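You operate a simulated robot arm through the tools that you are given. There is no shell and no other tool. Be economical: measure what you need, move in short steps, check, and stop when the job is done.

Carry out the task below with a simulated two-armed robot. There is one attempt and no reset: what you move stays moved.

Task
Stack the red card labelled "tub kit" from the top of the grey trolley on top of the red card labelled "spacers". Push the small printer drawer shut. Push the large printer drawer shut. Take the foam pad from the bench top before the label rolls and leave it on top of the toner cartridge there. Pick up the orange manual with one hand, pass it to the other hand and put it on the lower shelf of the grey trolley. Put the black rubber block on top of the blue panel. Take the yellow square cap on the kit table before the dark blue bins and put it away on the wall-side edge of the packing table. Fetch the white disc with the smallest size on its label from the deck of the sorting tray and set it on the lower board of the kit table. Push the grille flap of the following scooter shut. Put one of the long bolts from the steel tray on the yellow tray. Put two of the black keys from the bench top before the label rolls on the bench top before the keyboard. Any order will do.

It is judged by the outcome, as a careful person would: the job done as asked, and still so three seconds after it is handed in. It fails if anything else is knocked over, pushed out of place, dropped, spilled or broken. Lids that push on must go on centred and level and be pressed home; caps that screw on are set level and turned clockwise until they are tight.

Robot
Two 7-joint arms with two-finger parallel grippers on one trunk, on a base that drives. Base frame: it is fixed to the floor where the robot stands at the start and does not move with it; the origin is under the middle of the robot, x ahead of it, y to its left, z up. Lengths are in cm, angles in rad, forces in N, time in s.
The left shoulder is at the start at [-8.2, 11.9, 85.1], the right one opposite. With the tool pointing down near the work surface each hand reaches from about 10 to 48 cm from the robot's upright axis, wherever it stands, measured 20 degrees to its own side. Places, roughly: bench top before the keyboard (48x21 cm) [532, -142, 96]; black key [450, -150, 100]; black rubber block (6x6x3 cm) [910, 180, 90]; blue panel (20x10x3 cm) [920, 210, 90]; foam pad (12x8x2 cm) [490, -140, 90]; grille flap of the following scooter [420, 0, 110]; large printer drawer [540, -120, 10]; long bolt (3x3x6 cm) [440, 40, 40]; lower board of the kit table [920, 360, 50]; lower shelf of the grey trolley [50, 10, 40]; orange manual [475, -150, 50]; red card [50, 0, 100]; small printer drawer [590, -120, 20]; toner cartridge [425, -150, 100]; wall-side edge of the packing table (34x18 cm) [58, 300, 78]; white disc [850, 350, 100]; yellow square cap (6x6x4 cm) [880, 350, 90]; yellow tray (23x15x3 cm) [760, 200, 90]. Payload 3.43 kg a hand.
The TCP of each hand is the grasp point between the finger pads, 3 cm short of the fingertips. In the tool frame z runs along the fingers and y along their closing line. The gripper opens to 9.4 cm. The fingers are 2.8 cm wide and 1 cm thick; the gripper's body (5 by 9.6 cm) begins 5.5 cm behind the TCP.
Orientation is that of the tool frame in the base frame, as [roll, pitch, yaw] about the fixed x, y, z axes, in that order (R = Rz(yaw) Ry(pitch) Rx(roll)). With the fingers straight down and closing along the base's y, the tool's x points along the base's -x, its y along +y and its z along -z.

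Tools
- The arms move only by the tool apply_moves. It takes "left_rows", "right_rows" or both (then of equal length, played together; a hand with none holds still); each is a list that holds one entry, the list of rows, each a list of 7 numbers: the closure, from 0 (fully open) to 1 (shut), then the shift along the tool's x, y, z in cm, then the turn, a rotation vector about the tool's x, y, z in rad. In form: [[[grip, x, y, z, ax, ay, az], ...]]. A call has 1 to 8 rows; each row shifts and turns the commanded pose from where the row before left it, along the tool's axes as they then stand. A row lasts 0.2 s, in which the tool goes at most 5 cm and 0.15 rad; a call with a longer step from one row to the next is refused whole, and so is a gripper value outside its range. Where a pose cannot be reached the arm comes as near as it can. A force on the tool above 40 N (or 10 N above the force at the start of the call, whichever is more), or a blocked arm, ends the call early, and 0.2 s more pass. Each finger travels about 15.3 cm/s and halts on what it meets, pressing with about 40 N; the grip force reading is that of the motor and also rises with nothing between the fingers. The clock runs only during rows and for 0.2 s after the last one: add rows that do not move to give the fingers time. The reply holds the time, the measured pose of the TCP, the force on the tool along the base axes, the opening and the grip force, in the units named above and with some noise, with the torque about the TCP (base axes, N m) and any sound that the robot's microphone picked up.
- Cameras (640 x 400 px; columns grow to the right, rows downward): "scene" is now at [2.32, 1.8, 154.75]; the picture's right is [0.25, -0.97, 0.00], its down [-0.82, -0.22, -0.53] and it looks along [0.51, 0.13, -0.85] (base axes); focal length 274 px, centre (320, 200). "left" rides on the left gripper at [7.6, -1.4, -10.3] in its tool frame; the picture's right is [0.18, 0.98, 0.00], its down [-0.75, 0.14, -0.64] and it looks along [-0.63, 0.12, 0.77] (tool axes); focal length 243 px, centre (320, 200). "right" rides on the right gripper at [7.6, 1.4, -10.3] in its tool frame; the picture's right is [-0.18, 0.98, 0.00], its down [-0.75, -0.14, -0.64] and it looks along [-0.63, -0.12, 0.77] (tool axes); focal length 243 px, centre (320, 200). There is no depth. A picture from a camera that has moved, and an enlarged one, comes with that camera's place and axes in the base frame and with its lens.
- camera(camera): a new picture of that camera. The clock stands still meanwhile.
- raise_lower(by): slides the trunk up (or, below 0, down) by that many cm; the arms and the scene camera ride with it, the base frame stays. It gives what a move gives, with no picture.
- base_move(legs): drives the robot by 1 to 6 legs, each [ahead, left, turn to the left] in cm, cm and rad, along the robot's own axes; the way and the turn of a leg run together, so that a leg with both is an arc; at most 150 cm and 3.142 rad a leg. The arms and the cameras ride along, it lands a little off, and it stops where it bumps. It gives what a move gives.
- pan_tilt(pan, tilt): turns the head with the scene camera to pan (to the left, within 2.496 rad either way) and tilt (down, from -0.506 to 1.204), counted from straight ahead of the robot. It gives what a move gives.
- enlarge(camera, box): a new picture of the part [left, top, right, bottom] of that camera's present view, enlarged. The clock stands still meanwhile.
- hand_in(): hands the job in; it is judged then, once.

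Go step by step. Nothing tells you exact positions but the pictures and the camera data: compare them with the known pose of the tool, close in by small moves and look again before you grip or let go. The budget is 546 turns and 338 pictures, counting those below and the enlarged ones. Unless the task says otherwise, let go and move clear before handing in, and close with one line.

The tools are called after "Emit:" by a JSON object that holds its "name" and its "arguments". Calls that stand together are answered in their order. apply_moves: Moves the arms, as the interface text tells. Its arguments: {"type":"object","properties":{"left_rows":{"type":"array"},"right_rows":{"type":"array"}},"required":[]} The other tools are called the same way: raise_lower (by) slides the trunk up or down; base_move (legs) drives the base; pan_tilt (pan, tilt) turns the head that bears the scene camera; camera (camera) takes a picture; enlarge (camera, box) takes an enlarged picture of a part of a camera's view; hand_in () hands the job in.

At the start:

```text
t: 0.0
left_eef_pos: [32.46, 28.16, 109.2]
left_tcp_rot: [-3.141, 0.001, -3.141]
left_wrist_force: [-0.1, 0.1, 0.2]
left_ft_torque: [-0.02, -0.04, 0.0]
left_finger_gap: 9.42
left_gripper_force: 0.1
right_eef_pos: [29.33, -4.8, 111.18]
right_tcp_rot: [-3.141, 0.002, 3.141]
right_wrist_force: [-0.5, 0.3, -1.2]
right_ft_torque: [-0.01, -0.01, -0.02]
right_finger_gap: 9.4
right_gripper_force: 0.0
trunk travel left (down, up): [-27.5, 6.0]
robot x, y, heading: [0.02, -0.26, 0.002]
head pan, tilt: [0.257, 1.014]
```

scene: 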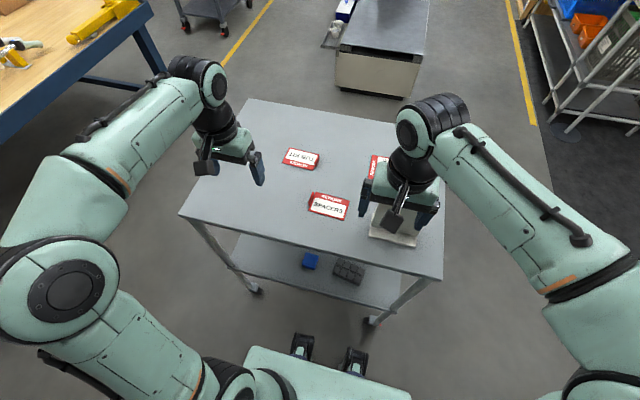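
right: 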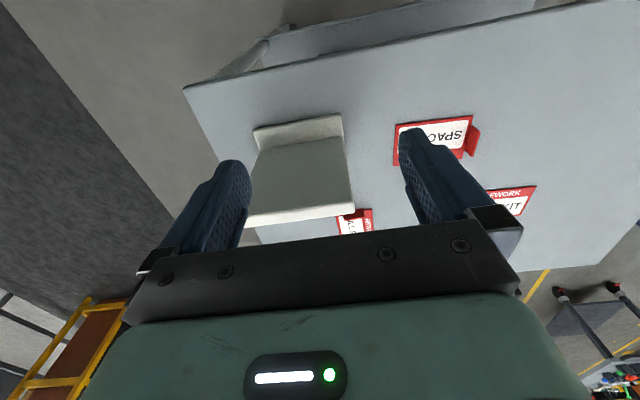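
left: 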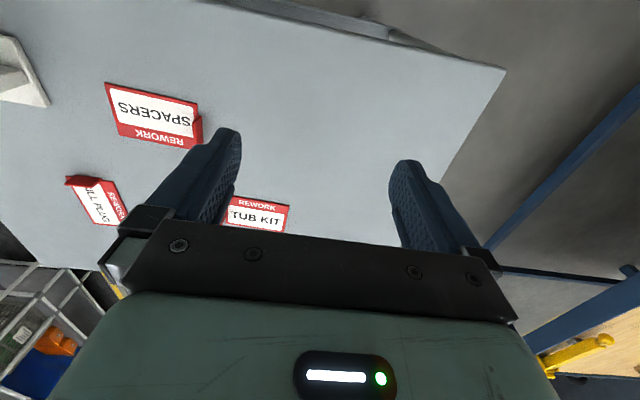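

I see the trolley with three red cards (one upper left of the scene looks like "tub kit", the nearer one "spacers"). I'll enlarge the views to locate them.

Emit:
{"name": "enlarge", "arguments": {"camera": "scene", "box": [260, 130, 420, 230]}}

Emit:
{"name": "enlarge", "arguments": {"camera": "left", "box": [60, 60, 380, 260]}}

```text
4.00 times, centred on (340, 180) of scene
camera zoom: at [2.32, 1.8, 154.75], right [0.25, -0.97, 0.0], down [-0.82, -0.22, -0.53], along [0.51, 0.13, -0.85], focal length 1097 px, centre (240, 280)
```

zoom: 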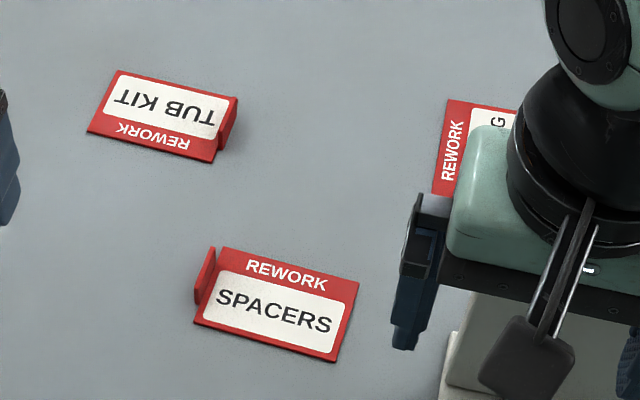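

```text
2.00 times, centred on (220, 160) of left
camera zoom: at [24.81, 26.68, 119.39], right [-0.18, 0.98, 0.0], down [0.75, 0.14, 0.64], along [0.63, 0.12, -0.77], focal length 485 px, centre (520, 280)
```

zoom: 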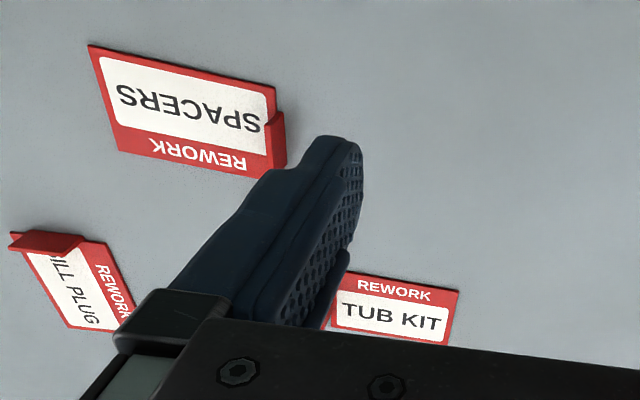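

The "tub kit" card is around (54.5, 21.4, 89.5) and "spacers" around (40, 9, 89.5); tub kit is a bit far. I'll look straight down at the space between base and trolley.

Emit:
{"name": "pan_tilt", "arguments": {"pan": 0, "tilt": 1.204}}

Emit:
{"name": "camera", "arguments": {"camera": "scene"}}

```text
t: 0.8
left_eef_pos: [32.51, 28.04, 109.27]
left_tcp_rot: [3.141, 0.0, 3.14]
left_wrist_force: [0.7, 0.6, 0.4]
left_ft_torque: [0.01, -0.02, 0.0]
left_finger_gap: 9.4
left_gripper_force: 0.0
right_eef_pos: [29.42, -4.65, 111.29]
right_tcp_rot: [3.14, 0.0, -3.141]
right_wrist_force: [-0.8, -0.7, 0.1]
right_ft_torque: [-0.03, -0.02, 0.02]
right_finger_gap: 9.43
right_gripper_force: 0.1
trunk travel left (down, up): [-27.5, 6.0]
robot x, y, heading: [-0.03, -0.03, -0.001]
head pan, tilt: [0.0, 1.201]
```

```text
332 pictures are left
camera scene: at [1.26, 0.06, 153.59], right [0.0, -1.0, 0.0], down [-0.93, 0.0, -0.36], along [0.36, 0.0, -0.93], focal length 274 px, centre (320, 200)
```

scene: 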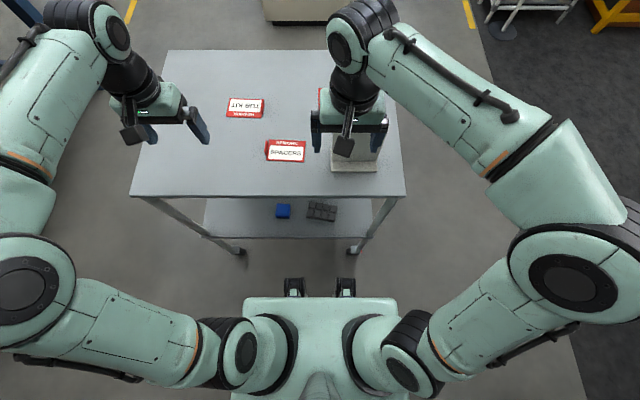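

The trolley's near edge is at x≈27 and the base front at about x≈16. I'll edge forward 7 cm and look.

Emit:
{"name": "base_move", "arguments": {"legs": [[7, 0, 0]]}}

Emit:
{"name": "camera", "arguments": {"camera": "scene"}}

Emit:
{"name": "camera", "arguments": {"camera": "left"}}

```text
t: 1.7
left_eef_pos: [36.02, 28.13, 109.1]
left_tcp_rot: [3.14, -0.002, -3.14]
left_wrist_force: [0.7, -0.1, 0.0]
left_ft_torque: [-0.03, 0.05, 0.0]
left_finger_gap: 9.39
left_gripper_force: 0.0
right_eef_pos: [32.94, -4.55, 111.24]
right_tcp_rot: [3.14, -0.002, -3.14]
right_wrist_force: [0.7, 0.1, -0.3]
right_ft_torque: [0.04, 0.07, -0.02]
right_finger_gap: 9.36
right_gripper_force: 0.1
trunk travel left (down, up): [-27.5, 6.0]
robot x, y, heading: [3.39, 0.1, 0.004]
head pan, tilt: [0.0, 1.201]
stopped in leg 1: the robot was blocked; the commanded pose is now the measured one
```

```text
331 pictures are left
camera scene: at [4.96, 0.06, 153.6], right [0.0, -1.0, 0.0], down [-0.93, 0.0, -0.36], along [0.36, 0.0, -0.93], focal length 274 px, centre (320, 200)
```

scene: 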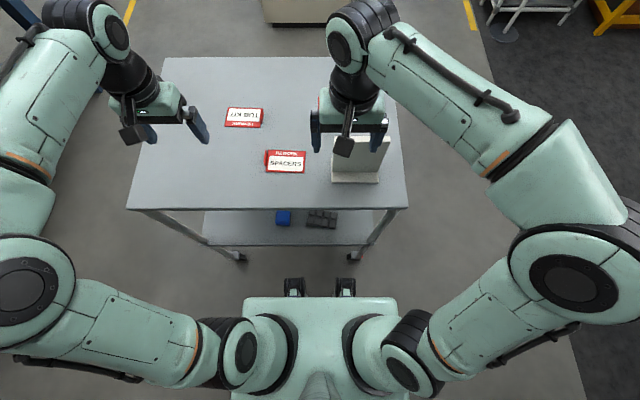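

```text
330 pictures are left
camera left: at [28.33, 26.71, 119.4], right [-0.19, 0.98, 0.0], down [0.75, 0.14, 0.64], along [0.63, 0.12, -0.77], focal length 243 px, centre (320, 200)
```

left: 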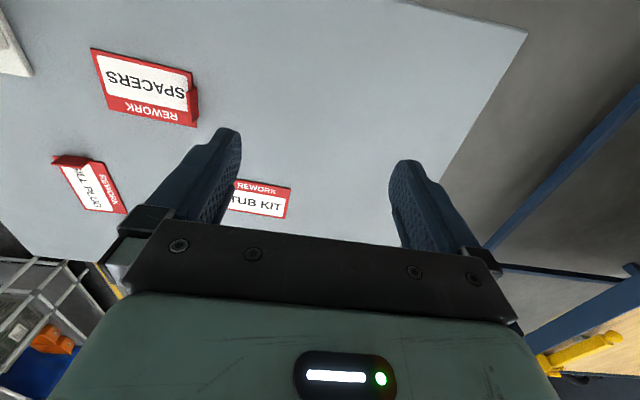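

Blocked at x≈3.4 (base touches). I'll work from here with a tilted tool; zoom in on the cards now.

Emit:
{"name": "enlarge", "arguments": {"camera": "scene", "box": [210, 95, 322, 185]}}

Emit:
{"name": "enlarge", "arguments": {"camera": "left", "box": [70, 30, 310, 230]}}

```text
4.44 times, centred on (266, 140) of scene
camera zoom: at [4.96, 0.06, 153.6], right [0.0, -1.0, 0.0], down [-0.93, 0.0, -0.36], along [0.36, 0.0, -0.93], focal length 1219 px, centre (560, 467)
```

zoom: 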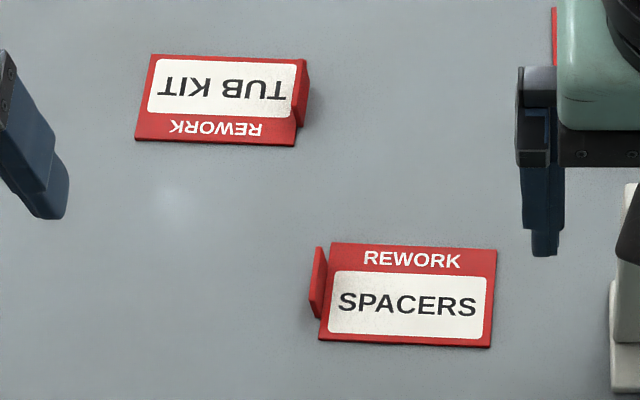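

```text
2.00 times, centred on (190, 130) of left
camera zoom: at [28.33, 26.71, 119.4], right [-0.19, 0.98, 0.0], down [0.75, 0.14, 0.64], along [0.63, 0.12, -0.77], focal length 485 px, centre (580, 340)
```

zoom: 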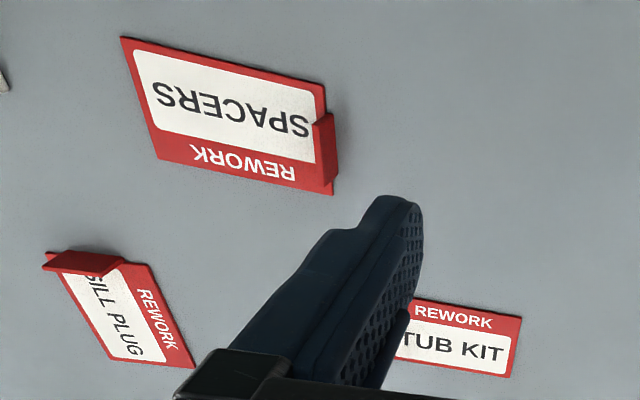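

Tub kit's tab is near (54.1, 16.6) and stands ~2.5 cm high; a pure translation of about (-14, -13) puts it on spacers. I'll tilt the left hand forward and move above the tab.

Emit:
{"name": "apply_moves", "arguments": {"left_rows": [[[0.45, 0, 0, 0, 0, -0.15, 0], [0.45, 0, 0, 0, 0, -0.15, 0], [0.45, 0, 0, 0, 0, -0.15, 0], [0.45, -2.36, -2.3, 2.47, 0, 0, 0], [0.45, -2.36, -2.3, 2.47, 0, 0, 0], [0.45, -2.36, -2.3, 2.47, 0, 0, 0], [0.45, -2.36, -2.3, 2.47, 0, 0, 0], [0.45, -2.36, -2.3, 2.47, 0, 0, 0]]]}}

Emit:
{"name": "camera", "arguments": {"camera": "left"}}

Emit:
{"name": "camera", "arguments": {"camera": "scene"}}

```text
t: 3.5
left_eef_pos: [51.49, 16.32, 103.43]
left_tcp_rot: [3.141, 0.451, -3.141]
left_wrist_force: [1.1, -0.2, -0.1]
left_ft_torque: [-0.02, 0.02, 0.0]
left_finger_gap: 5.17
left_gripper_force: 0.0
right_eef_pos: [32.54, -4.71, 111.39]
right_tcp_rot: [3.14, 0.001, -3.139]
right_wrist_force: [-0.1, 0.2, -0.7]
right_ft_torque: [0.02, 0.01, -0.01]
right_finger_gap: 9.41
right_gripper_force: 0.0
trunk travel left (down, up): [-27.5, 6.0]
robot x, y, heading: [2.87, 0.13, 0.006]
head pan, tilt: [0.0, 1.201]
```

```text
327 pictures are left
camera left: at [40.2, 14.87, 109.21], right [-0.17, 0.98, -0.08], down [0.4, 0.14, 0.91], along [0.9, 0.12, -0.41], focal length 243 px, centre (320, 200)
```

left: 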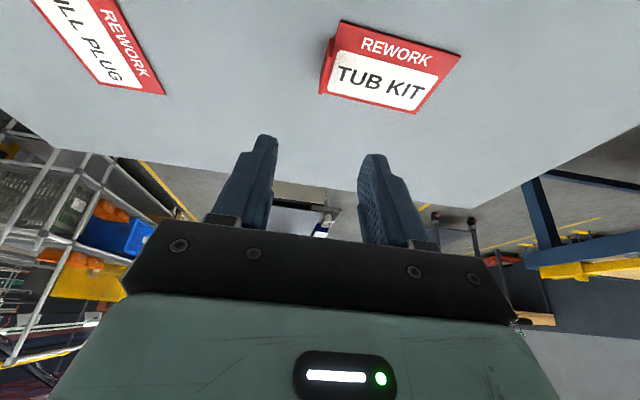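

```text
326 pictures are left
camera scene: at [4.51, -0.01, 153.59], right [0.0, -1.0, 0.0], down [-0.93, 0.0, -0.36], along [0.36, 0.0, -0.93], focal length 274 px, centre (320, 200)
```

scene: 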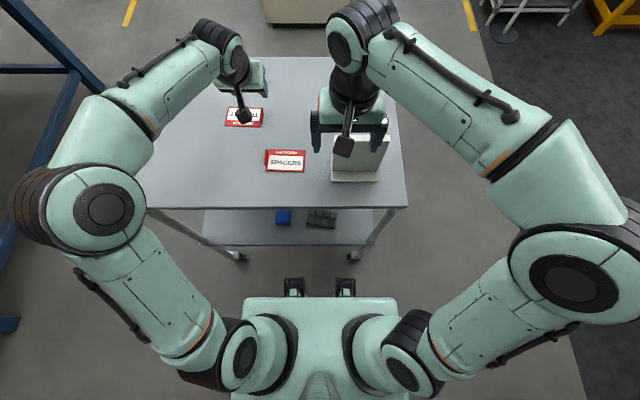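

The tab matches my estimate. Lower most of the way over it and check.

Emit:
{"name": "apply_moves", "arguments": {"left_rows": [[[0.45, 1.15, 0.2, 3.9, 0, 0, 0], [0.45, 1.15, 0.2, 3.9, 0, 0, 0], [0.45, 0, 0, 0, 0, 0, 0]]]}}

Emit:
{"name": "camera", "arguments": {"camera": "left"}}

Emit:
{"name": "enlarge", "arguments": {"camera": "scene", "box": [200, 50, 312, 120]}}

```text
t: 4.3
left_eef_pos: [52.85, 16.86, 95.57]
left_tcp_rot: [-3.14, 0.452, -3.14]
left_wrist_force: [-0.5, 0.4, 0.1]
left_ft_torque: [-0.03, 0.01, 0.01]
left_finger_gap: 5.16
left_gripper_force: 0.1
right_eef_pos: [32.48, -4.64, 111.16]
right_tcp_rot: [3.139, 0.002, -3.137]
right_wrist_force: [0.0, 0.2, 0.1]
right_ft_torque: [0.01, 0.0, 0.02]
right_finger_gap: 9.4
right_gripper_force: 0.0
trunk travel left (down, up): [-27.5, 6.0]
robot x, y, heading: [3.18, -0.01, 0.002]
head pan, tilt: [0.0, 1.201]
```

```text
325 pictures are left
camera left: at [41.51, 15.43, 101.24], right [-0.17, 0.98, -0.08], down [0.4, 0.14, 0.91], along [0.9, 0.12, -0.41], focal length 243 px, centre (320, 200)
```

left: 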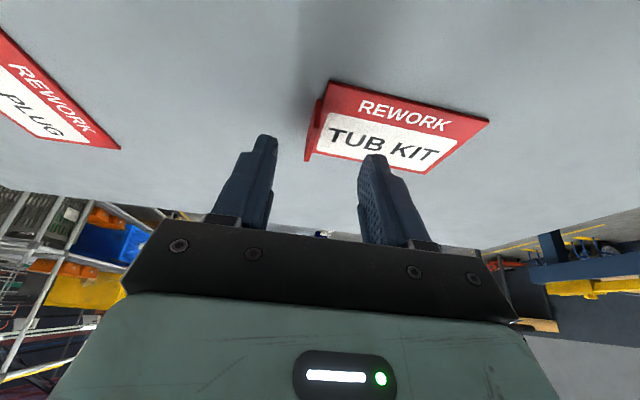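

```text
5.71 times, centred on (256, 85) of scene
camera zoom: at [4.37, 0.05, 153.59], right [0.0, -1.0, 0.0], down [-0.93, 0.0, -0.36], along [0.36, 0.0, -0.93], focal length 1567 px, centre (686, 857)
```

zoom: 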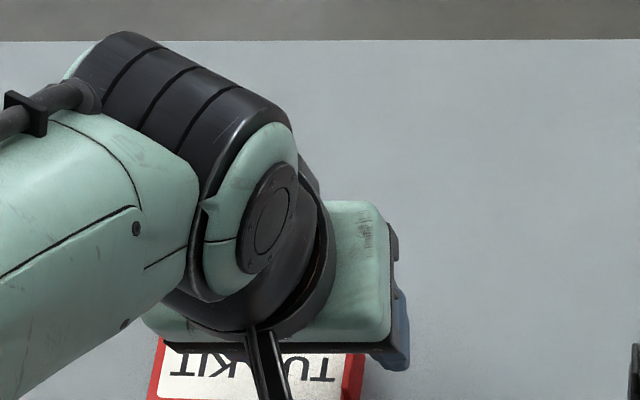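

Tab lies between the fingers; lower 1.7 cm and check before closing.

Emit:
{"name": "apply_moves", "arguments": {"left_rows": [[[0.45, 1.0, -0.2, 1.4, 0, 0, 0], [0.45, 0, 0, 0, 0, 0, 0]]]}}

Emit:
{"name": "camera", "arguments": {"camera": "left"}}

```text
t: 4.9
left_eef_pos: [52.56, 16.69, 93.68]
left_tcp_rot: [3.141, 0.452, -3.139]
left_wrist_force: [-0.2, 0.5, 0.2]
left_ft_torque: [0.01, 0.02, 0.0]
left_finger_gap: 5.2
left_gripper_force: 0.1
right_eef_pos: [32.55, -4.68, 111.33]
right_tcp_rot: [3.138, 0.001, 3.142]
right_wrist_force: [-0.3, -0.1, 0.7]
right_ft_torque: [0.03, -0.04, 0.01]
right_finger_gap: 9.4
right_gripper_force: 0.0
trunk travel left (down, up): [-27.5, 6.0]
robot x, y, heading: [2.89, -0.28, 0.001]
head pan, tilt: [0.0, 1.201]
```

```text
323 pictures are left
camera left: at [41.21, 15.19, 99.46], right [-0.17, 0.98, -0.08], down [0.4, 0.14, 0.91], along [0.9, 0.12, -0.41], focal length 243 px, centre (320, 200)
```

left: 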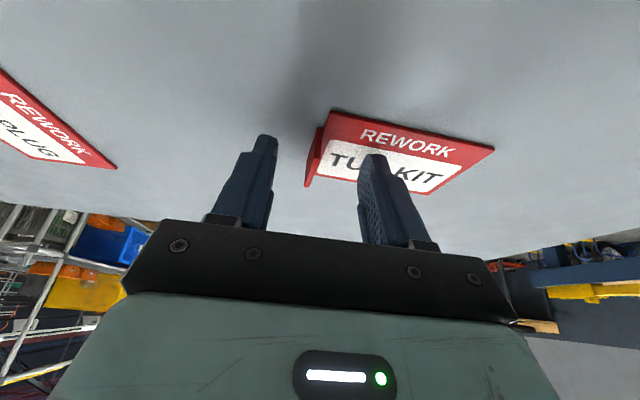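

Emit:
{"name": "enlarge", "arguments": {"camera": "left", "box": [220, 90, 420, 215]}}

```text
3.20 times, centred on (320, 152) of left
camera zoom: at [41.21, 15.19, 99.46], right [-0.17, 0.98, -0.08], down [0.4, 0.14, 0.91], along [0.9, 0.12, -0.41], focal length 776 px, centre (320, 352)
```

zoom: 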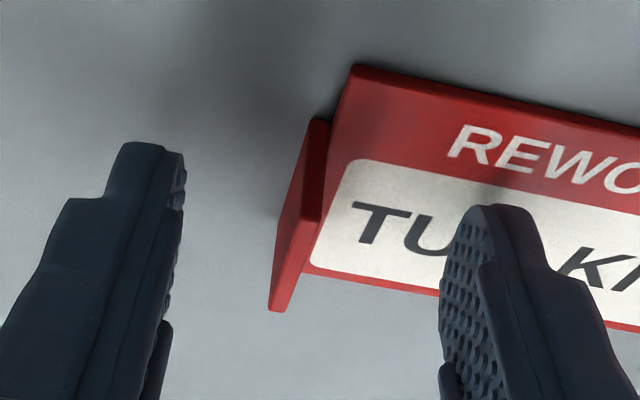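

Tab is only ~1.5 cm high. I'll reduce the tilt to get the tips lower next to it.

Emit:
{"name": "apply_moves", "arguments": {"left_rows": [[[0.45, 0, -0.1, 0, 0, 0.1, 0], [0.45, 0, -0.1, 0, 0, 0.1, 0], [0.45, -0.47, 0, 0.43, 0, 0, 0], [0.45, 0, 0, 0, 0, 0, 0]]]}}

Emit:
{"name": "enlarge", "arguments": {"camera": "left", "box": [220, 90, 420, 215]}}

```text
t: 5.9
left_eef_pos: [53.17, 16.61, 93.48]
left_tcp_rot: [-3.141, 0.253, -3.14]
left_wrist_force: [-4.8, -1.4, 8.8]
left_ft_torque: [0.22, 0.18, 0.1]
left_finger_gap: 5.13
left_gripper_force: 0.2
right_eef_pos: [32.31, -4.83, 111.29]
right_tcp_rot: [3.14, 0.003, -3.139]
right_wrist_force: [-0.3, -0.5, -0.1]
right_ft_torque: [-0.03, -0.02, 0.02]
right_finger_gap: 9.41
right_gripper_force: 0.0
trunk travel left (down, up): [-27.5, 6.0]
robot x, y, heading: [3.55, 0.05, -0.003]
head pan, tilt: [0.0, 1.201]
```

```text
3.20 times, centred on (320, 152) of left
camera zoom: at [43.14, 15.17, 101.42], right [-0.18, 0.98, -0.05], down [0.57, 0.14, 0.81], along [0.8, 0.12, -0.58], focal length 776 px, centre (320, 352)
```

zoom: 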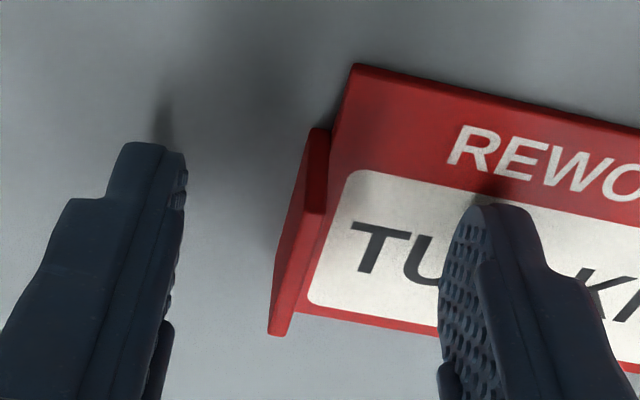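

Touching the plate (8.8 N), so lift 0.3 cm and close on the tab.

Emit:
{"name": "apply_moves", "arguments": {"left_rows": [[[0.45, 0, 0, -0.35, 0, 0, 0], [0.7, 0, 0, 0, 0, 0, 0], [1.0, 0, 0, 0, 0, 0, 0], [1.0, 0, 0, 0, 0, 0, 0], [1.0, 0, 0, 0, 0, 0, 0]]]}}

Emit:
{"name": "enlarge", "arguments": {"camera": "left", "box": [220, 90, 420, 215]}}

```text
t: 7.1
left_eef_pos: [52.96, 16.53, 93.62]
left_tcp_rot: [-3.141, 0.251, -3.14]
left_wrist_force: [0.1, -0.3, -0.3]
left_ft_torque: [0.01, -0.02, 0.0]
left_finger_gap: 0.18
left_gripper_force: 36.2
right_eef_pos: [32.41, -4.63, 111.29]
right_tcp_rot: [3.139, 0.002, -3.14]
right_wrist_force: [0.3, -0.7, -0.1]
right_ft_torque: [0.0, -0.02, 0.01]
right_finger_gap: 9.38
right_gripper_force: 0.2
trunk travel left (down, up): [-27.5, 6.0]
robot x, y, heading: [3.65, 0.46, 0.0]
head pan, tilt: [0.0, 1.201]
```

```text
3.20 times, centred on (320, 152) of left
camera zoom: at [43.08, 15.19, 101.63], right [-0.18, 0.98, -0.05], down [0.57, 0.14, 0.81], along [0.8, 0.12, -0.59], focal length 776 px, centre (320, 352)
```

zoom: 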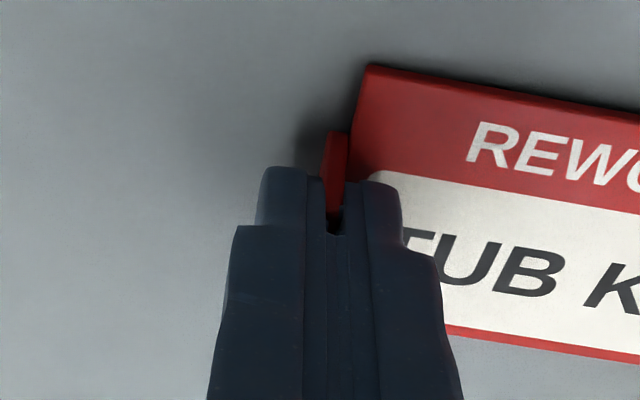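

Tab seems held. Lift 3 cm and check.

Emit:
{"name": "apply_moves", "arguments": {"left_rows": [[[1.0, -0.37, 0, -1.45, 0, 0, 0], [1.0, -0.37, 0, -1.45, 0, 0, 0], [1.0, 0, 0, 0, 0, 0, 0]]]}}

Emit:
{"name": "camera", "arguments": {"camera": "left"}}

```text
t: 7.9
left_eef_pos: [53.09, 16.74, 96.61]
left_tcp_rot: [3.141, 0.252, -3.139]
left_wrist_force: [0.4, -0.2, -0.1]
left_ft_torque: [-0.01, 0.03, -0.02]
left_finger_gap: 0.17
left_gripper_force: 36.6
right_eef_pos: [32.39, -4.6, 111.36]
right_tcp_rot: [3.14, 0.001, -3.141]
right_wrist_force: [-0.6, 0.1, 0.3]
right_ft_torque: [0.02, 0.02, -0.02]
right_finger_gap: 9.43
right_gripper_force: 0.0
trunk travel left (down, up): [-27.5, 6.0]
robot x, y, heading: [3.03, 0.01, 0.0]
head pan, tilt: [0.0, 1.201]
```

```text
319 pictures are left
camera left: at [43.09, 15.26, 104.65], right [-0.18, 0.98, -0.05], down [0.57, 0.14, 0.81], along [0.8, 0.12, -0.59], focal length 243 px, centre (320, 200)
```

left: 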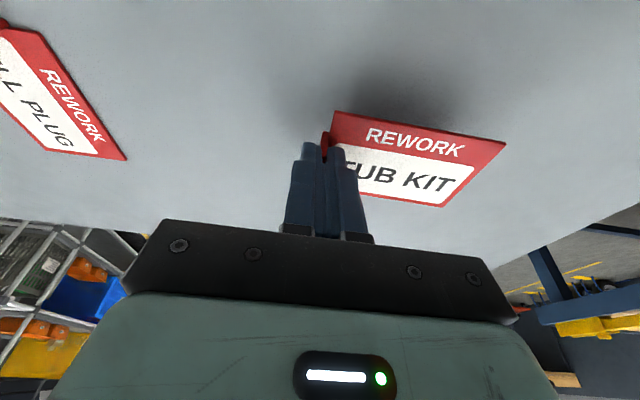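

Card held. First I'll move the right hand away to the right, then carry the card over spacers.

Emit:
{"name": "apply_moves", "arguments": {"right_rows": [[[0, 0, -4.5, 0, 0, 0, 0], [0, 0, -4.5, 0, 0, 0, 0], [0, 0, -4.5, 0, 0, 0, 0], [0, 0, -4.5, 0, 0, 0, 0]]], "left_rows": [[[1, 3.0, -1, 0.78, 0, 0, 0.04], [1, 3.4, -3, -0.84, 0, 0, 0], [1, 3.4, -4, -0.84, 0, 0, 0], [1, 3.4, -4.4, -0.84, 0, 0, 0]]]}}

Emit:
{"name": "camera", "arguments": {"camera": "left"}}

Emit:
{"name": "camera", "arguments": {"camera": "scene"}}

```text
refused: row 3 steps farther than a row can; nothing moved
```

```text
318 pictures are left
camera left: at [43.09, 15.26, 104.65], right [-0.18, 0.98, -0.05], down [0.57, 0.14, 0.81], along [0.8, 0.12, -0.59], focal length 243 px, centre (320, 200)
```

left: 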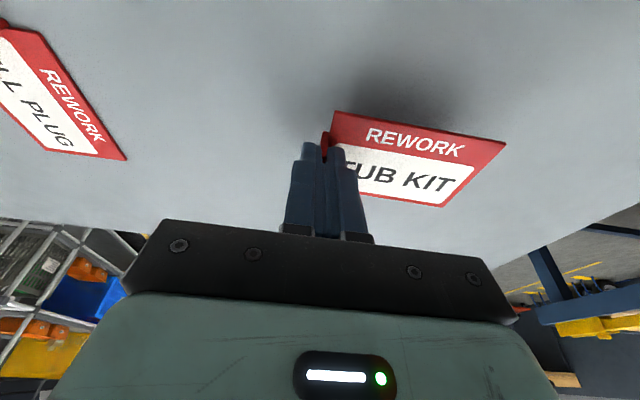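

```text
317 pictures are left
camera scene: at [4.41, 0.05, 153.58], right [0.0, -1.0, 0.0], down [-0.93, 0.0, -0.36], along [0.36, 0.0, -0.93], focal length 274 px, centre (320, 200)
```

scene: 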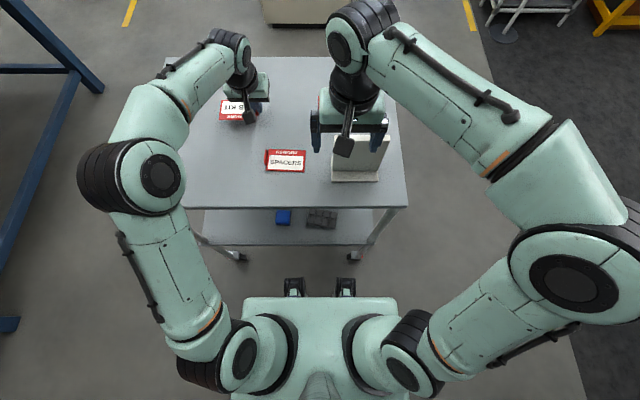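

Emit:
{"name": "apply_moves", "arguments": {"right_rows": [[[0, 0, -4.5, 0, 0, 0, 0], [0, 0, -4.5, 0, 0, 0, 0], [0, 0, -4.5, 0, 0, 0, 0], [0, 0, -4.5, 0, 0, 0, 0]]]}}

Emit:
{"name": "apply_moves", "arguments": {"left_rows": [[[1, 0, 0, 0, 0, 0, 0.02], [1, 2.73, -2.64, -0.7, 0, 0, 0], [1, 2.73, -2.64, -0.7, 0, 0, 0], [1, 2.73, -2.64, -0.7, 0, 0, 0], [1, 2.73, -2.64, -0.7, 0, 0, 0], [1, 2.73, -2.64, -0.7, 0, 0, 0], [1, 0, 0, 0, 0, 0, 0]]]}}

Emit:
{"name": "camera", "arguments": {"camera": "left"}}

Emit:
{"name": "camera", "arguments": {"camera": "scene"}}

```text
t: 8.9
left_eef_pos: [53.08, 16.8, 96.62]
left_tcp_rot: [-3.141, 0.253, -3.139]
left_wrist_force: [-0.2, -0.7, 0.7]
left_ft_torque: [0.02, -0.02, -0.02]
left_finger_gap: 0.17
left_gripper_force: 36.5
right_eef_pos: [32.34, -22.83, 111.08]
right_tcp_rot: [3.139, 0.003, -3.139]
right_wrist_force: [-0.2, -1.7, 0.2]
right_ft_torque: [0.0, 0.0, 0.01]
right_finger_gap: 9.39
right_gripper_force: 0.1
trunk travel left (down, up): [-27.5, 6.0]
robot x, y, heading: [3.5, -0.08, 0.005]
head pan, tilt: [0.0, 1.201]
```

```text
t: 10.5
left_eef_pos: [38.72, 3.62, 96.74]
left_tcp_rot: [3.137, 0.251, 3.122]
left_wrist_force: [-0.1, 0.4, -0.2]
left_ft_torque: [0.03, 0.03, 0.0]
left_finger_gap: 0.17
left_gripper_force: 36.5
right_eef_pos: [32.41, -22.79, 111.26]
right_tcp_rot: [3.14, 0.003, -3.14]
right_wrist_force: [-0.5, -0.3, -1.3]
right_ft_torque: [0.02, 0.01, 0.01]
right_finger_gap: 9.41
right_gripper_force: 0.0
trunk travel left (down, up): [-27.5, 6.0]
robot x, y, heading: [3.21, -0.15, -0.004]
head pan, tilt: [0.0, 1.201]
```

```text
316 pictures are left
camera left: at [28.68, 2.3, 104.7], right [-0.16, 0.99, -0.04], down [0.57, 0.13, 0.81], along [0.8, 0.11, -0.58], focal length 243 px, centre (320, 200)
```

left: 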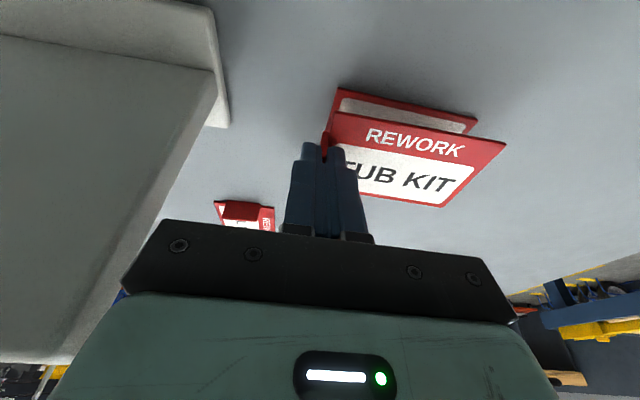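

```text
315 pictures are left
camera scene: at [4.44, 0.08, 153.59], right [0.0, -1.0, 0.0], down [-0.93, 0.0, -0.36], along [0.36, 0.0, -0.93], focal length 274 px, centre (320, 200)
```

scene: 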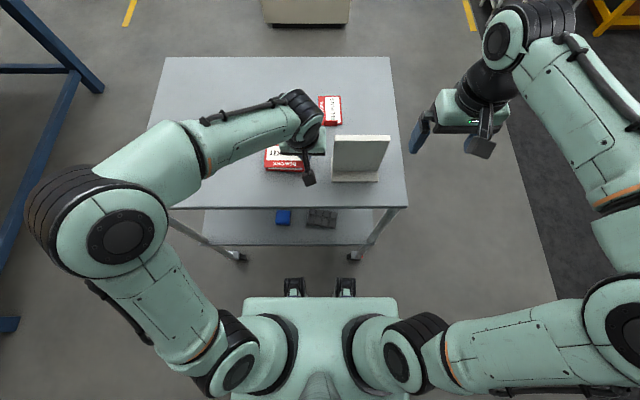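

Emit:
{"name": "enlarge", "arguments": {"camera": "scene", "box": [250, 120, 346, 180]}}

Emit:
{"name": "enlarge", "arguments": {"camera": "left", "box": [300, 70, 540, 220]}}

```text
6.67 times, centred on (298, 150) of scene
camera zoom: at [4.44, 0.08, 153.59], right [0.0, -1.0, 0.0], down [-0.93, 0.0, -0.36], along [0.36, 0.0, -0.93], focal length 1828 px, centre (467, 533)
```

zoom: 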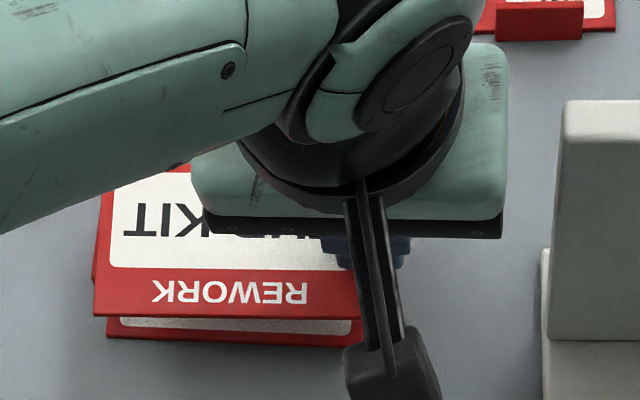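

```text
2.67 times, centred on (420, 145) of left
camera zoom: at [28.68, 2.3, 104.7], right [-0.16, 0.99, -0.04], down [0.57, 0.13, 0.81], along [0.8, 0.11, -0.58], focal length 647 px, centre (53, 347)
```

zoom: 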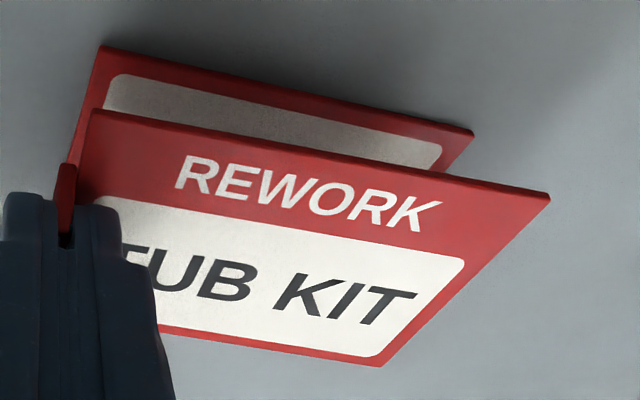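

Offset by (+0.5, -0.5) so tub kit clears the spacers tab, then lower 2 cm.

Emit:
{"name": "apply_moves", "arguments": {"left_rows": [[[1, -0.48, -0.5, 0.12, 0, 0, 0], [1, 0.25, 0, 0.97, 0, 0, 0], [1, 0.25, 0, 0.97, 0, 0, 0], [1, 0, 0, 0, 0, 0, 0]]]}}

Emit:
{"name": "enlarge", "arguments": {"camera": "left", "box": [300, 70, 540, 220]}}

Emit:
{"name": "enlarge", "arguments": {"camera": "scene", "box": [250, 120, 346, 180]}}

```text
t: 11.5
left_eef_pos: [39.41, 3.2, 94.64]
left_tcp_rot: [3.137, 0.252, 3.121]
left_wrist_force: [0.3, 0.1, 0.5]
left_ft_torque: [-0.01, 0.01, -0.02]
left_finger_gap: 0.17
left_gripper_force: 36.7
right_eef_pos: [32.35, -22.71, 111.24]
right_tcp_rot: [3.14, 0.002, -3.14]
right_wrist_force: [0.8, 0.5, -0.4]
right_ft_torque: [-0.01, 0.0, 0.0]
right_finger_gap: 9.41
right_gripper_force: 0.1
trunk travel left (down, up): [-27.5, 6.0]
robot x, y, heading: [3.11, 0.3, 0.005]
head pan, tilt: [0.0, 1.201]
```

```text
2.67 times, centred on (420, 145) of left
camera zoom: at [29.35, 1.87, 102.57], right [-0.16, 0.99, -0.04], down [0.57, 0.13, 0.81], along [0.8, 0.11, -0.58], focal length 647 px, centre (53, 347)
```

zoom: 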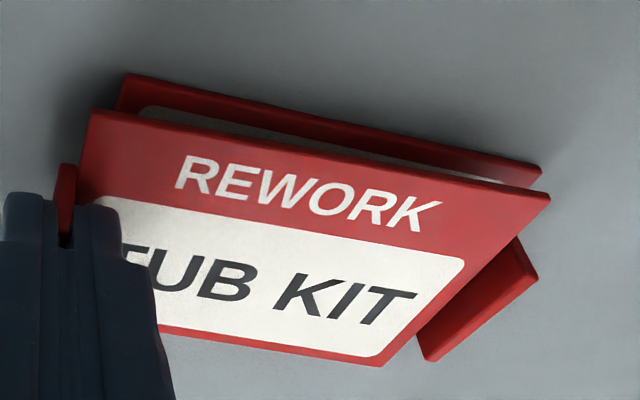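

```text
6.67 times, centred on (298, 150) of scene
camera zoom: at [4.4, 0.05, 153.59], right [0.0, -1.0, 0.0], down [-0.93, 0.0, -0.36], along [0.36, 0.0, -0.93], focal length 1828 px, centre (467, 533)
```

zoom: 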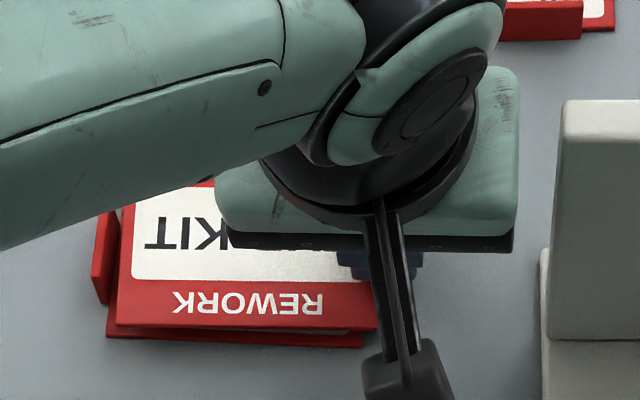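

Nicely aligned beside the spacers tab. Lower in small steps to contact.

Emit:
{"name": "apply_moves", "arguments": {"left_rows": [[[1, 0.06, 0, 0.25, 0, 0, 0], [1, 0.06, 0, 0.25, 0, 0, 0], [1, 0, 0, 0, 0, 0, 0]]]}}

Emit:
{"name": "enlarge", "arguments": {"camera": "left", "box": [300, 70, 540, 220]}}

```text
t: 12.3
left_eef_pos: [39.22, 3.15, 94.09]
left_tcp_rot: [3.136, 0.251, 3.123]
left_wrist_force: [-0.8, 0.8, 0.0]
left_ft_torque: [-0.02, 0.0, 0.07]
left_finger_gap: 0.17
left_gripper_force: 36.9
right_eef_pos: [32.37, -22.67, 111.13]
right_tcp_rot: [3.14, 0.002, -3.14]
right_wrist_force: [0.5, 0.8, -0.4]
right_ft_torque: [0.01, 0.02, 0.01]
right_finger_gap: 9.4
right_gripper_force: 0.0
trunk travel left (down, up): [-27.5, 6.0]
robot x, y, heading: [3.1, -0.15, -0.0]
head pan, tilt: [0.0, 1.201]
```

```text
2.67 times, centred on (420, 145) of left
camera zoom: at [29.34, 1.94, 102.05], right [-0.16, 0.99, -0.04], down [0.57, 0.13, 0.81], along [0.8, 0.11, -0.58], focal length 647 px, centre (53, 347)
```

zoom: 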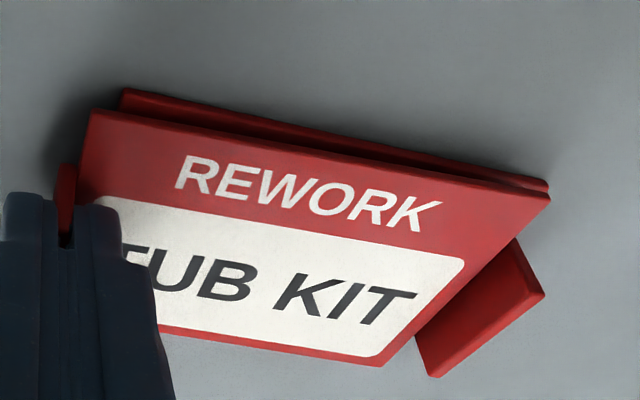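

Emit:
{"name": "apply_moves", "arguments": {"left_rows": [[[1, 0.03, 0, 0.13, 0, 0, 0], [1, 0.02, 0, 0.08, 0, 0, 0]]]}}

```text
t: 12.9
left_eef_pos: [39.28, 3.39, 93.92]
left_tcp_rot: [3.138, 0.251, 3.122]
left_wrist_force: [0.3, 0.1, 0.8]
left_ft_torque: [-0.04, 0.01, -0.03]
left_finger_gap: 0.17
left_gripper_force: 36.1
right_eef_pos: [32.46, -22.88, 111.2]
right_tcp_rot: [3.14, 0.001, -3.14]
right_wrist_force: [0.0, 0.1, -0.5]
right_ft_torque: [0.0, -0.02, -0.02]
right_finger_gap: 9.41
right_gripper_force: 0.0
trunk travel left (down, up): [-27.5, 6.0]
robot x, y, heading: [3.29, 0.11, 0.003]
head pan, tilt: [0.0, 1.201]
```

Emit:
{"name": "apply_moves", "arguments": {"left_rows": [[[1, 0.02, 0, 0.1, 0, 0, 0], [0.8, 0, 0, 0, 0, 0, 0], [0.7, 0, 0, 0, 0, 0, 0], [0.7, -0.37, 0, -1.45, 0, 0, 0], [0.7, -1.2, 0, -4.6, 0, 0, 0], [0.7, -1.2, 0, -4.6, 0, 0, 0]]]}}

Emit:
{"name": "camera", "arguments": {"camera": "left"}}

```text
t: 14.3
left_eef_pos: [39.34, 3.13, 104.65]
left_tcp_rot: [3.138, 0.251, 3.121]
left_wrist_force: [0.2, 0.1, -0.4]
left_ft_torque: [0.01, -0.01, 0.05]
left_finger_gap: 2.8
left_gripper_force: 0.1
right_eef_pos: [32.33, -22.74, 111.25]
right_tcp_rot: [3.14, 0.002, -3.141]
right_wrist_force: [1.0, 0.0, 0.0]
right_ft_torque: [-0.03, -0.01, -0.01]
right_finger_gap: 9.39
right_gripper_force: 0.0
trunk travel left (down, up): [-27.5, 6.0]
robot x, y, heading: [3.12, -0.07, 0.004]
head pan, tilt: [0.0, 1.201]
```

```text
309 pictures are left
camera left: at [29.38, 1.85, 112.72], right [-0.16, 0.99, -0.04], down [0.57, 0.13, 0.81], along [0.8, 0.11, -0.58], focal length 243 px, centre (320, 200)
```

left: 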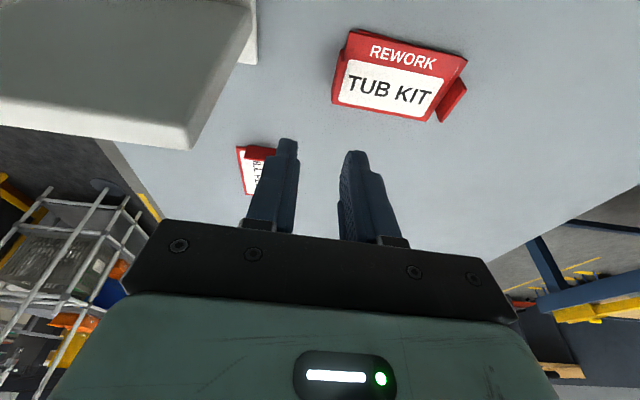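

Stacked well. Now I'll retract the left hand and look around to plan driving.

Emit:
{"name": "apply_moves", "arguments": {"left_rows": [[[0.5, 0, 0, -4, 0, 0, 0], [0.5, 0, 0, -2, 0, 0.125, -0.01], [0.5, 0, 0, 0, 0, 0.125, -0.01], [0.5, 2.7, 4, 0, 0, 0, 0], [0.5, 2.7, 4, 0, 0, 0, 0], [0.5, 2.7, 4, 0, 0, 0, 0], [0.5, 2.7, 4, 0, 0, 0, 0]]]}}

Emit:
{"name": "base_move", "arguments": {"legs": [[-20, 0, 0]]}}

Emit:
{"name": "pan_tilt", "arguments": {"pan": 0.0, "tilt": 0.35}}

Emit:
{"name": "camera", "arguments": {"camera": "scene"}}

```text
t: 15.9
left_eef_pos: [26.71, 19.02, 110.77]
left_tcp_rot: [3.141, 0.002, -3.14]
left_wrist_force: [-0.1, -0.1, 0.0]
left_ft_torque: [-0.02, 0.03, 0.01]
left_finger_gap: 4.67
left_gripper_force: 0.0
right_eef_pos: [32.35, -22.63, 111.26]
right_tcp_rot: [3.141, 0.003, -3.141]
right_wrist_force: [0.2, 0.6, -0.6]
right_ft_torque: [0.0, -0.03, 0.02]
right_finger_gap: 9.41
right_gripper_force: 0.0
trunk travel left (down, up): [-27.5, 6.0]
robot x, y, heading: [2.97, 0.02, -0.002]
head pan, tilt: [0.0, 1.201]
```

```text
t: 17.4
left_eef_pos: [7.26, 18.88, 110.73]
left_tcp_rot: [3.141, 0.001, -3.14]
left_wrist_force: [-0.1, 0.3, -0.1]
left_ft_torque: [0.02, 0.01, 0.0]
left_finger_gap: 4.7
left_gripper_force: 0.0
right_eef_pos: [12.71, -22.84, 111.21]
right_tcp_rot: [3.139, 0.0, -3.141]
right_wrist_force: [0.4, 0.3, 0.2]
right_ft_torque: [-0.03, -0.02, 0.0]
right_finger_gap: 9.41
right_gripper_force: 0.1
trunk travel left (down, up): [-27.5, 6.0]
robot x, y, heading: [-16.32, -0.13, -0.001]
head pan, tilt: [0.0, 1.201]
```

```text
t: 18.6
left_eef_pos: [7.26, 19.0, 110.74]
left_tcp_rot: [3.14, 0.003, -3.14]
left_wrist_force: [-0.2, -0.1, 0.2]
left_ft_torque: [0.01, 0.01, -0.03]
left_finger_gap: 4.67
left_gripper_force: 0.1
right_eef_pos: [12.74, -22.84, 111.13]
right_tcp_rot: [3.141, 0.001, -3.139]
right_wrist_force: [-0.6, 0.0, -1.1]
right_ft_torque: [-0.01, -0.03, 0.01]
right_finger_gap: 9.4
right_gripper_force: 0.0
trunk travel left (down, up): [-27.5, 6.0]
robot x, y, heading: [-16.31, -0.17, 0.004]
head pan, tilt: [0.0, 0.351]
```

```text
308 pictures are left
camera scene: at [-11.45, 0.04, 160.32], right [0.0, -1.0, 0.0], down [-0.34, 0.0, -0.94], along [0.94, 0.0, -0.34], focal length 274 px, centre (320, 200)
```

scene: 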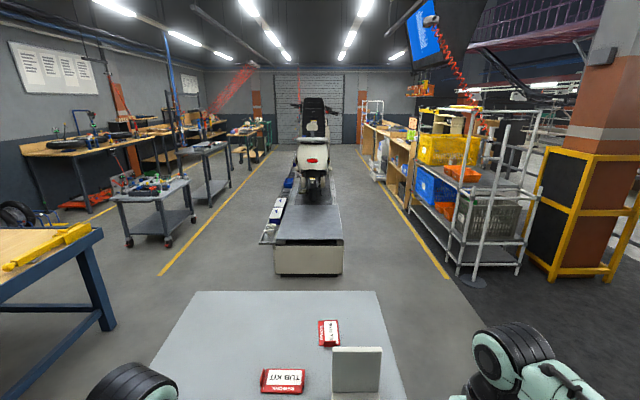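

The lane between the scooter lift (y≈-25) and right racks (y≈-140) leads to the bench. I'll turn to face -y and strafe along it so that I'm narrow.

Emit:
{"name": "base_move", "arguments": {"legs": [[0, -82, 0], [0, 0, -1.571], [0, 150, 0], [0, 100, 0]]}}

Emit:
{"name": "pan_tilt", "arguments": {"pan": 0.6, "tilt": 0.4}}

Emit:
{"name": "camera", "arguments": {"camera": "scene"}}

```text
t: 51.8
left_eef_pos: [253.83, -104.5, 110.78]
left_tcp_rot: [3.141, 0.001, 1.578]
left_wrist_force: [-0.2, 0.0, -0.8]
left_ft_torque: [0.05, -0.02, -0.01]
left_finger_gap: 4.69
left_gripper_force: 0.0
right_eef_pos: [212.12, -110.23, 111.18]
right_tcp_rot: [3.141, 0.001, 1.577]
right_wrist_force: [-0.2, -0.6, -0.1]
right_ft_torque: [0.0, 0.0, 0.03]
right_finger_gap: 9.42
right_gripper_force: 0.1
trunk travel left (down, up): [-27.5, 6.0]
robot x, y, heading: [234.62, -80.73, -1.568]
head pan, tilt: [0.0, 0.351]
```

```text
t: 52.8
left_eef_pos: [253.76, -104.55, 110.74]
left_tcp_rot: [3.14, 0.001, 1.577]
left_wrist_force: [-0.6, 0.2, 0.2]
left_ft_torque: [-0.04, 0.01, 0.01]
left_finger_gap: 4.72
left_gripper_force: 0.1
right_eef_pos: [212.1, -110.31, 111.18]
right_tcp_rot: [3.141, 0.002, 1.578]
right_wrist_force: [-0.8, -0.3, 0.3]
right_ft_torque: [0.0, -0.01, 0.0]
right_finger_gap: 9.38
right_gripper_force: 0.1
trunk travel left (down, up): [-27.5, 6.0]
robot x, y, heading: [234.56, -80.89, -1.563]
head pan, tilt: [0.6, 0.4]
```

```text
307 pictures are left
camera scene: at [240.08, -84.11, 159.87], right [-0.82, -0.57, 0.0], down [-0.22, 0.32, -0.92], along [0.52, -0.76, -0.39], focal length 274 px, centre (320, 200)
```

scene: 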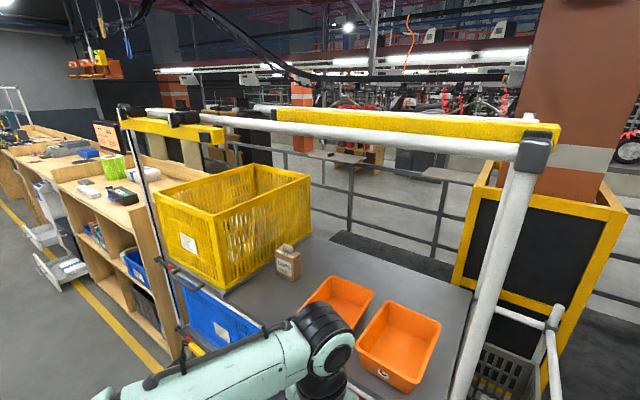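

The rack beside me is close; I'll back off a bit and continue along to the bench.

Emit:
{"name": "base_move", "arguments": {"legs": [[-10, 0, 0], [0, 120, 0]]}}

Emit:
{"name": "camera", "arguments": {"camera": "scene"}}

```text
t: 64.4
left_eef_pos: [375.36, -95.24, 110.82]
left_tcp_rot: [3.14, 0.002, 1.559]
left_wrist_force: [-0.4, 0.1, 0.1]
left_ft_torque: [-0.01, 0.02, -0.03]
left_finger_gap: 4.71
left_gripper_force: 0.1
right_eef_pos: [333.47, -100.31, 111.24]
right_tcp_rot: [3.14, 0.002, 1.561]
right_wrist_force: [-1.3, -0.2, 0.1]
right_ft_torque: [0.0, -0.03, -0.04]
right_finger_gap: 9.41
right_gripper_force: 0.1
trunk travel left (down, up): [-27.5, 6.0]
robot x, y, heading: [356.59, -71.51, -1.585]
head pan, tilt: [0.6, 0.4]
```

```text
306 pictures are left
camera scene: at [361.86, -74.62, 159.87], right [-0.83, -0.56, 0.0], down [-0.22, 0.32, -0.92], along [0.51, -0.77, -0.39], focal length 274 px, centre (320, 200)
```

scene: 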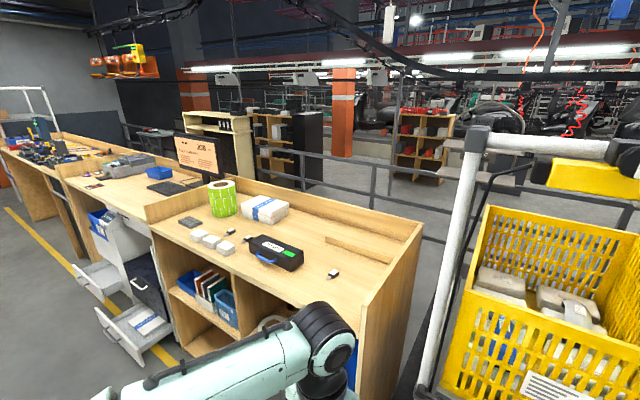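

Emit:
{"name": "enlarge", "arguments": {"camera": "scene", "box": [150, 160, 390, 310]}}

Emit:
{"name": "enlarge", "arguments": {"camera": "scene", "box": [0, 100, 240, 370]}}

```text
2.67 times, centred on (270, 235) of scene
camera zoom: at [361.86, -74.62, 159.87], right [-0.83, -0.56, 0.0], down [-0.22, 0.32, -0.92], along [0.51, -0.77, -0.39], focal length 731 px, centre (453, 107)
```

zoom: 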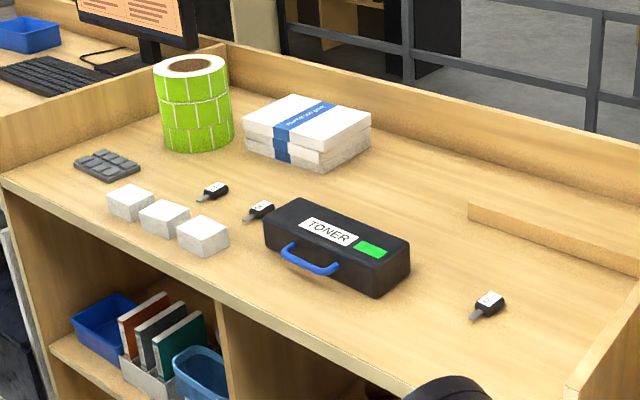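

```text
1.48 times, centred on (120, 235) of scene
camera zoom: at [361.86, -74.62, 159.87], right [-0.83, -0.56, 0.0], down [-0.22, 0.32, -0.92], along [0.51, -0.77, -0.39], focal length 406 px, centre (616, 148)
```

zoom: 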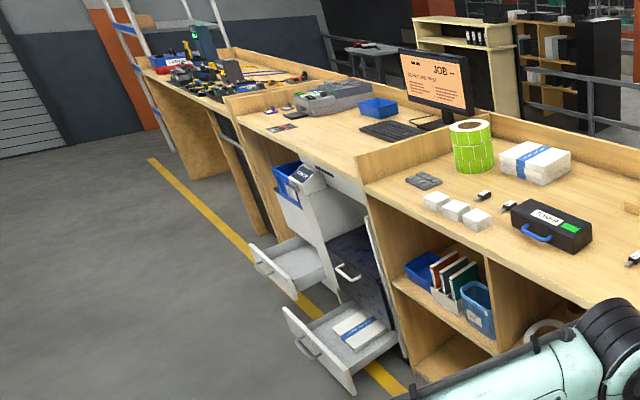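

I see the bench: toner, foam pad (grey), three keys, label rolls, with manuals on the shelf and two open drawers further on. I'll drive in front of the foam pad.

Emit:
{"name": "base_move", "arguments": {"legs": [[0, 112, 0.01], [18, 0, 0]]}}

Emit:
{"name": "pan_tilt", "arguments": {"pan": 0.0, "tilt": 0.95}}

Emit:
{"name": "camera", "arguments": {"camera": "scene"}}

Emit:
{"name": "camera", "arguments": {"camera": "left"}}

```text
t: 75.9
left_eef_pos: [490.0, -114.71, 110.73]
left_tcp_rot: [3.139, 0.002, 1.553]
left_wrist_force: [-0.5, -0.1, 0.2]
left_ft_torque: [0.03, -0.01, 0.0]
left_finger_gap: 4.7
left_gripper_force: 0.0
right_eef_pos: [448.05, -119.38, 111.07]
right_tcp_rot: [3.14, 0.001, 1.554]
right_wrist_force: [0.5, -0.1, 0.0]
right_ft_torque: [0.02, -0.02, 0.02]
right_finger_gap: 9.4
right_gripper_force: 0.1
trunk travel left (down, up): [-27.5, 6.0]
robot x, y, heading: [470.99, -90.56, -1.587]
head pan, tilt: [0.6, 0.4]
```

```text
t: 76.9
left_eef_pos: [489.95, -114.62, 110.77]
left_tcp_rot: [-3.142, 0.001, 1.555]
left_wrist_force: [-0.2, -0.2, 0.7]
left_ft_torque: [0.02, -0.01, 0.01]
left_finger_gap: 4.69
left_gripper_force: 0.0
right_eef_pos: [448.0, -119.39, 111.01]
right_tcp_rot: [3.14, 0.001, 1.554]
right_wrist_force: [-1.3, -1.0, -0.1]
right_ft_torque: [0.0, 0.0, -0.01]
right_finger_gap: 9.42
right_gripper_force: 0.0
trunk travel left (down, up): [-27.5, 6.0]
robot x, y, heading: [471.46, -90.44, -1.591]
head pan, tilt: [0.0, 0.949]
```

```text
303 pictures are left
camera scene: at [471.43, -93.51, 155.21], right [-1.0, 0.02, 0.0], down [0.01, 0.81, -0.58], along [-0.01, -0.58, -0.81], focal length 274 px, centre (320, 200)
```

scene: 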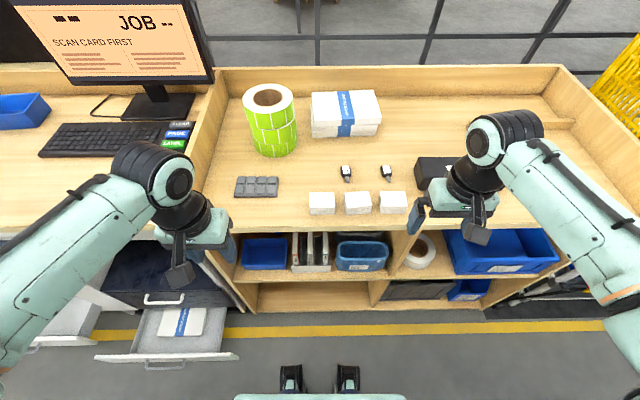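

```text
302 pictures are left
camera left: at [488.59, -107.03, 120.92], right [0.99, 0.17, 0.0], down [0.13, -0.75, 0.64], along [0.11, -0.63, -0.77], focal length 243 px, centre (320, 200)
```

left: 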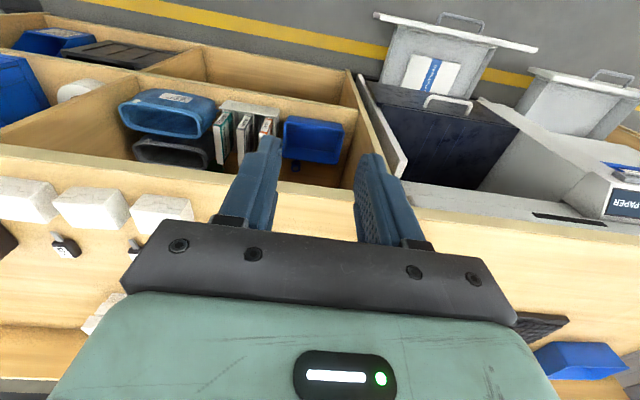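

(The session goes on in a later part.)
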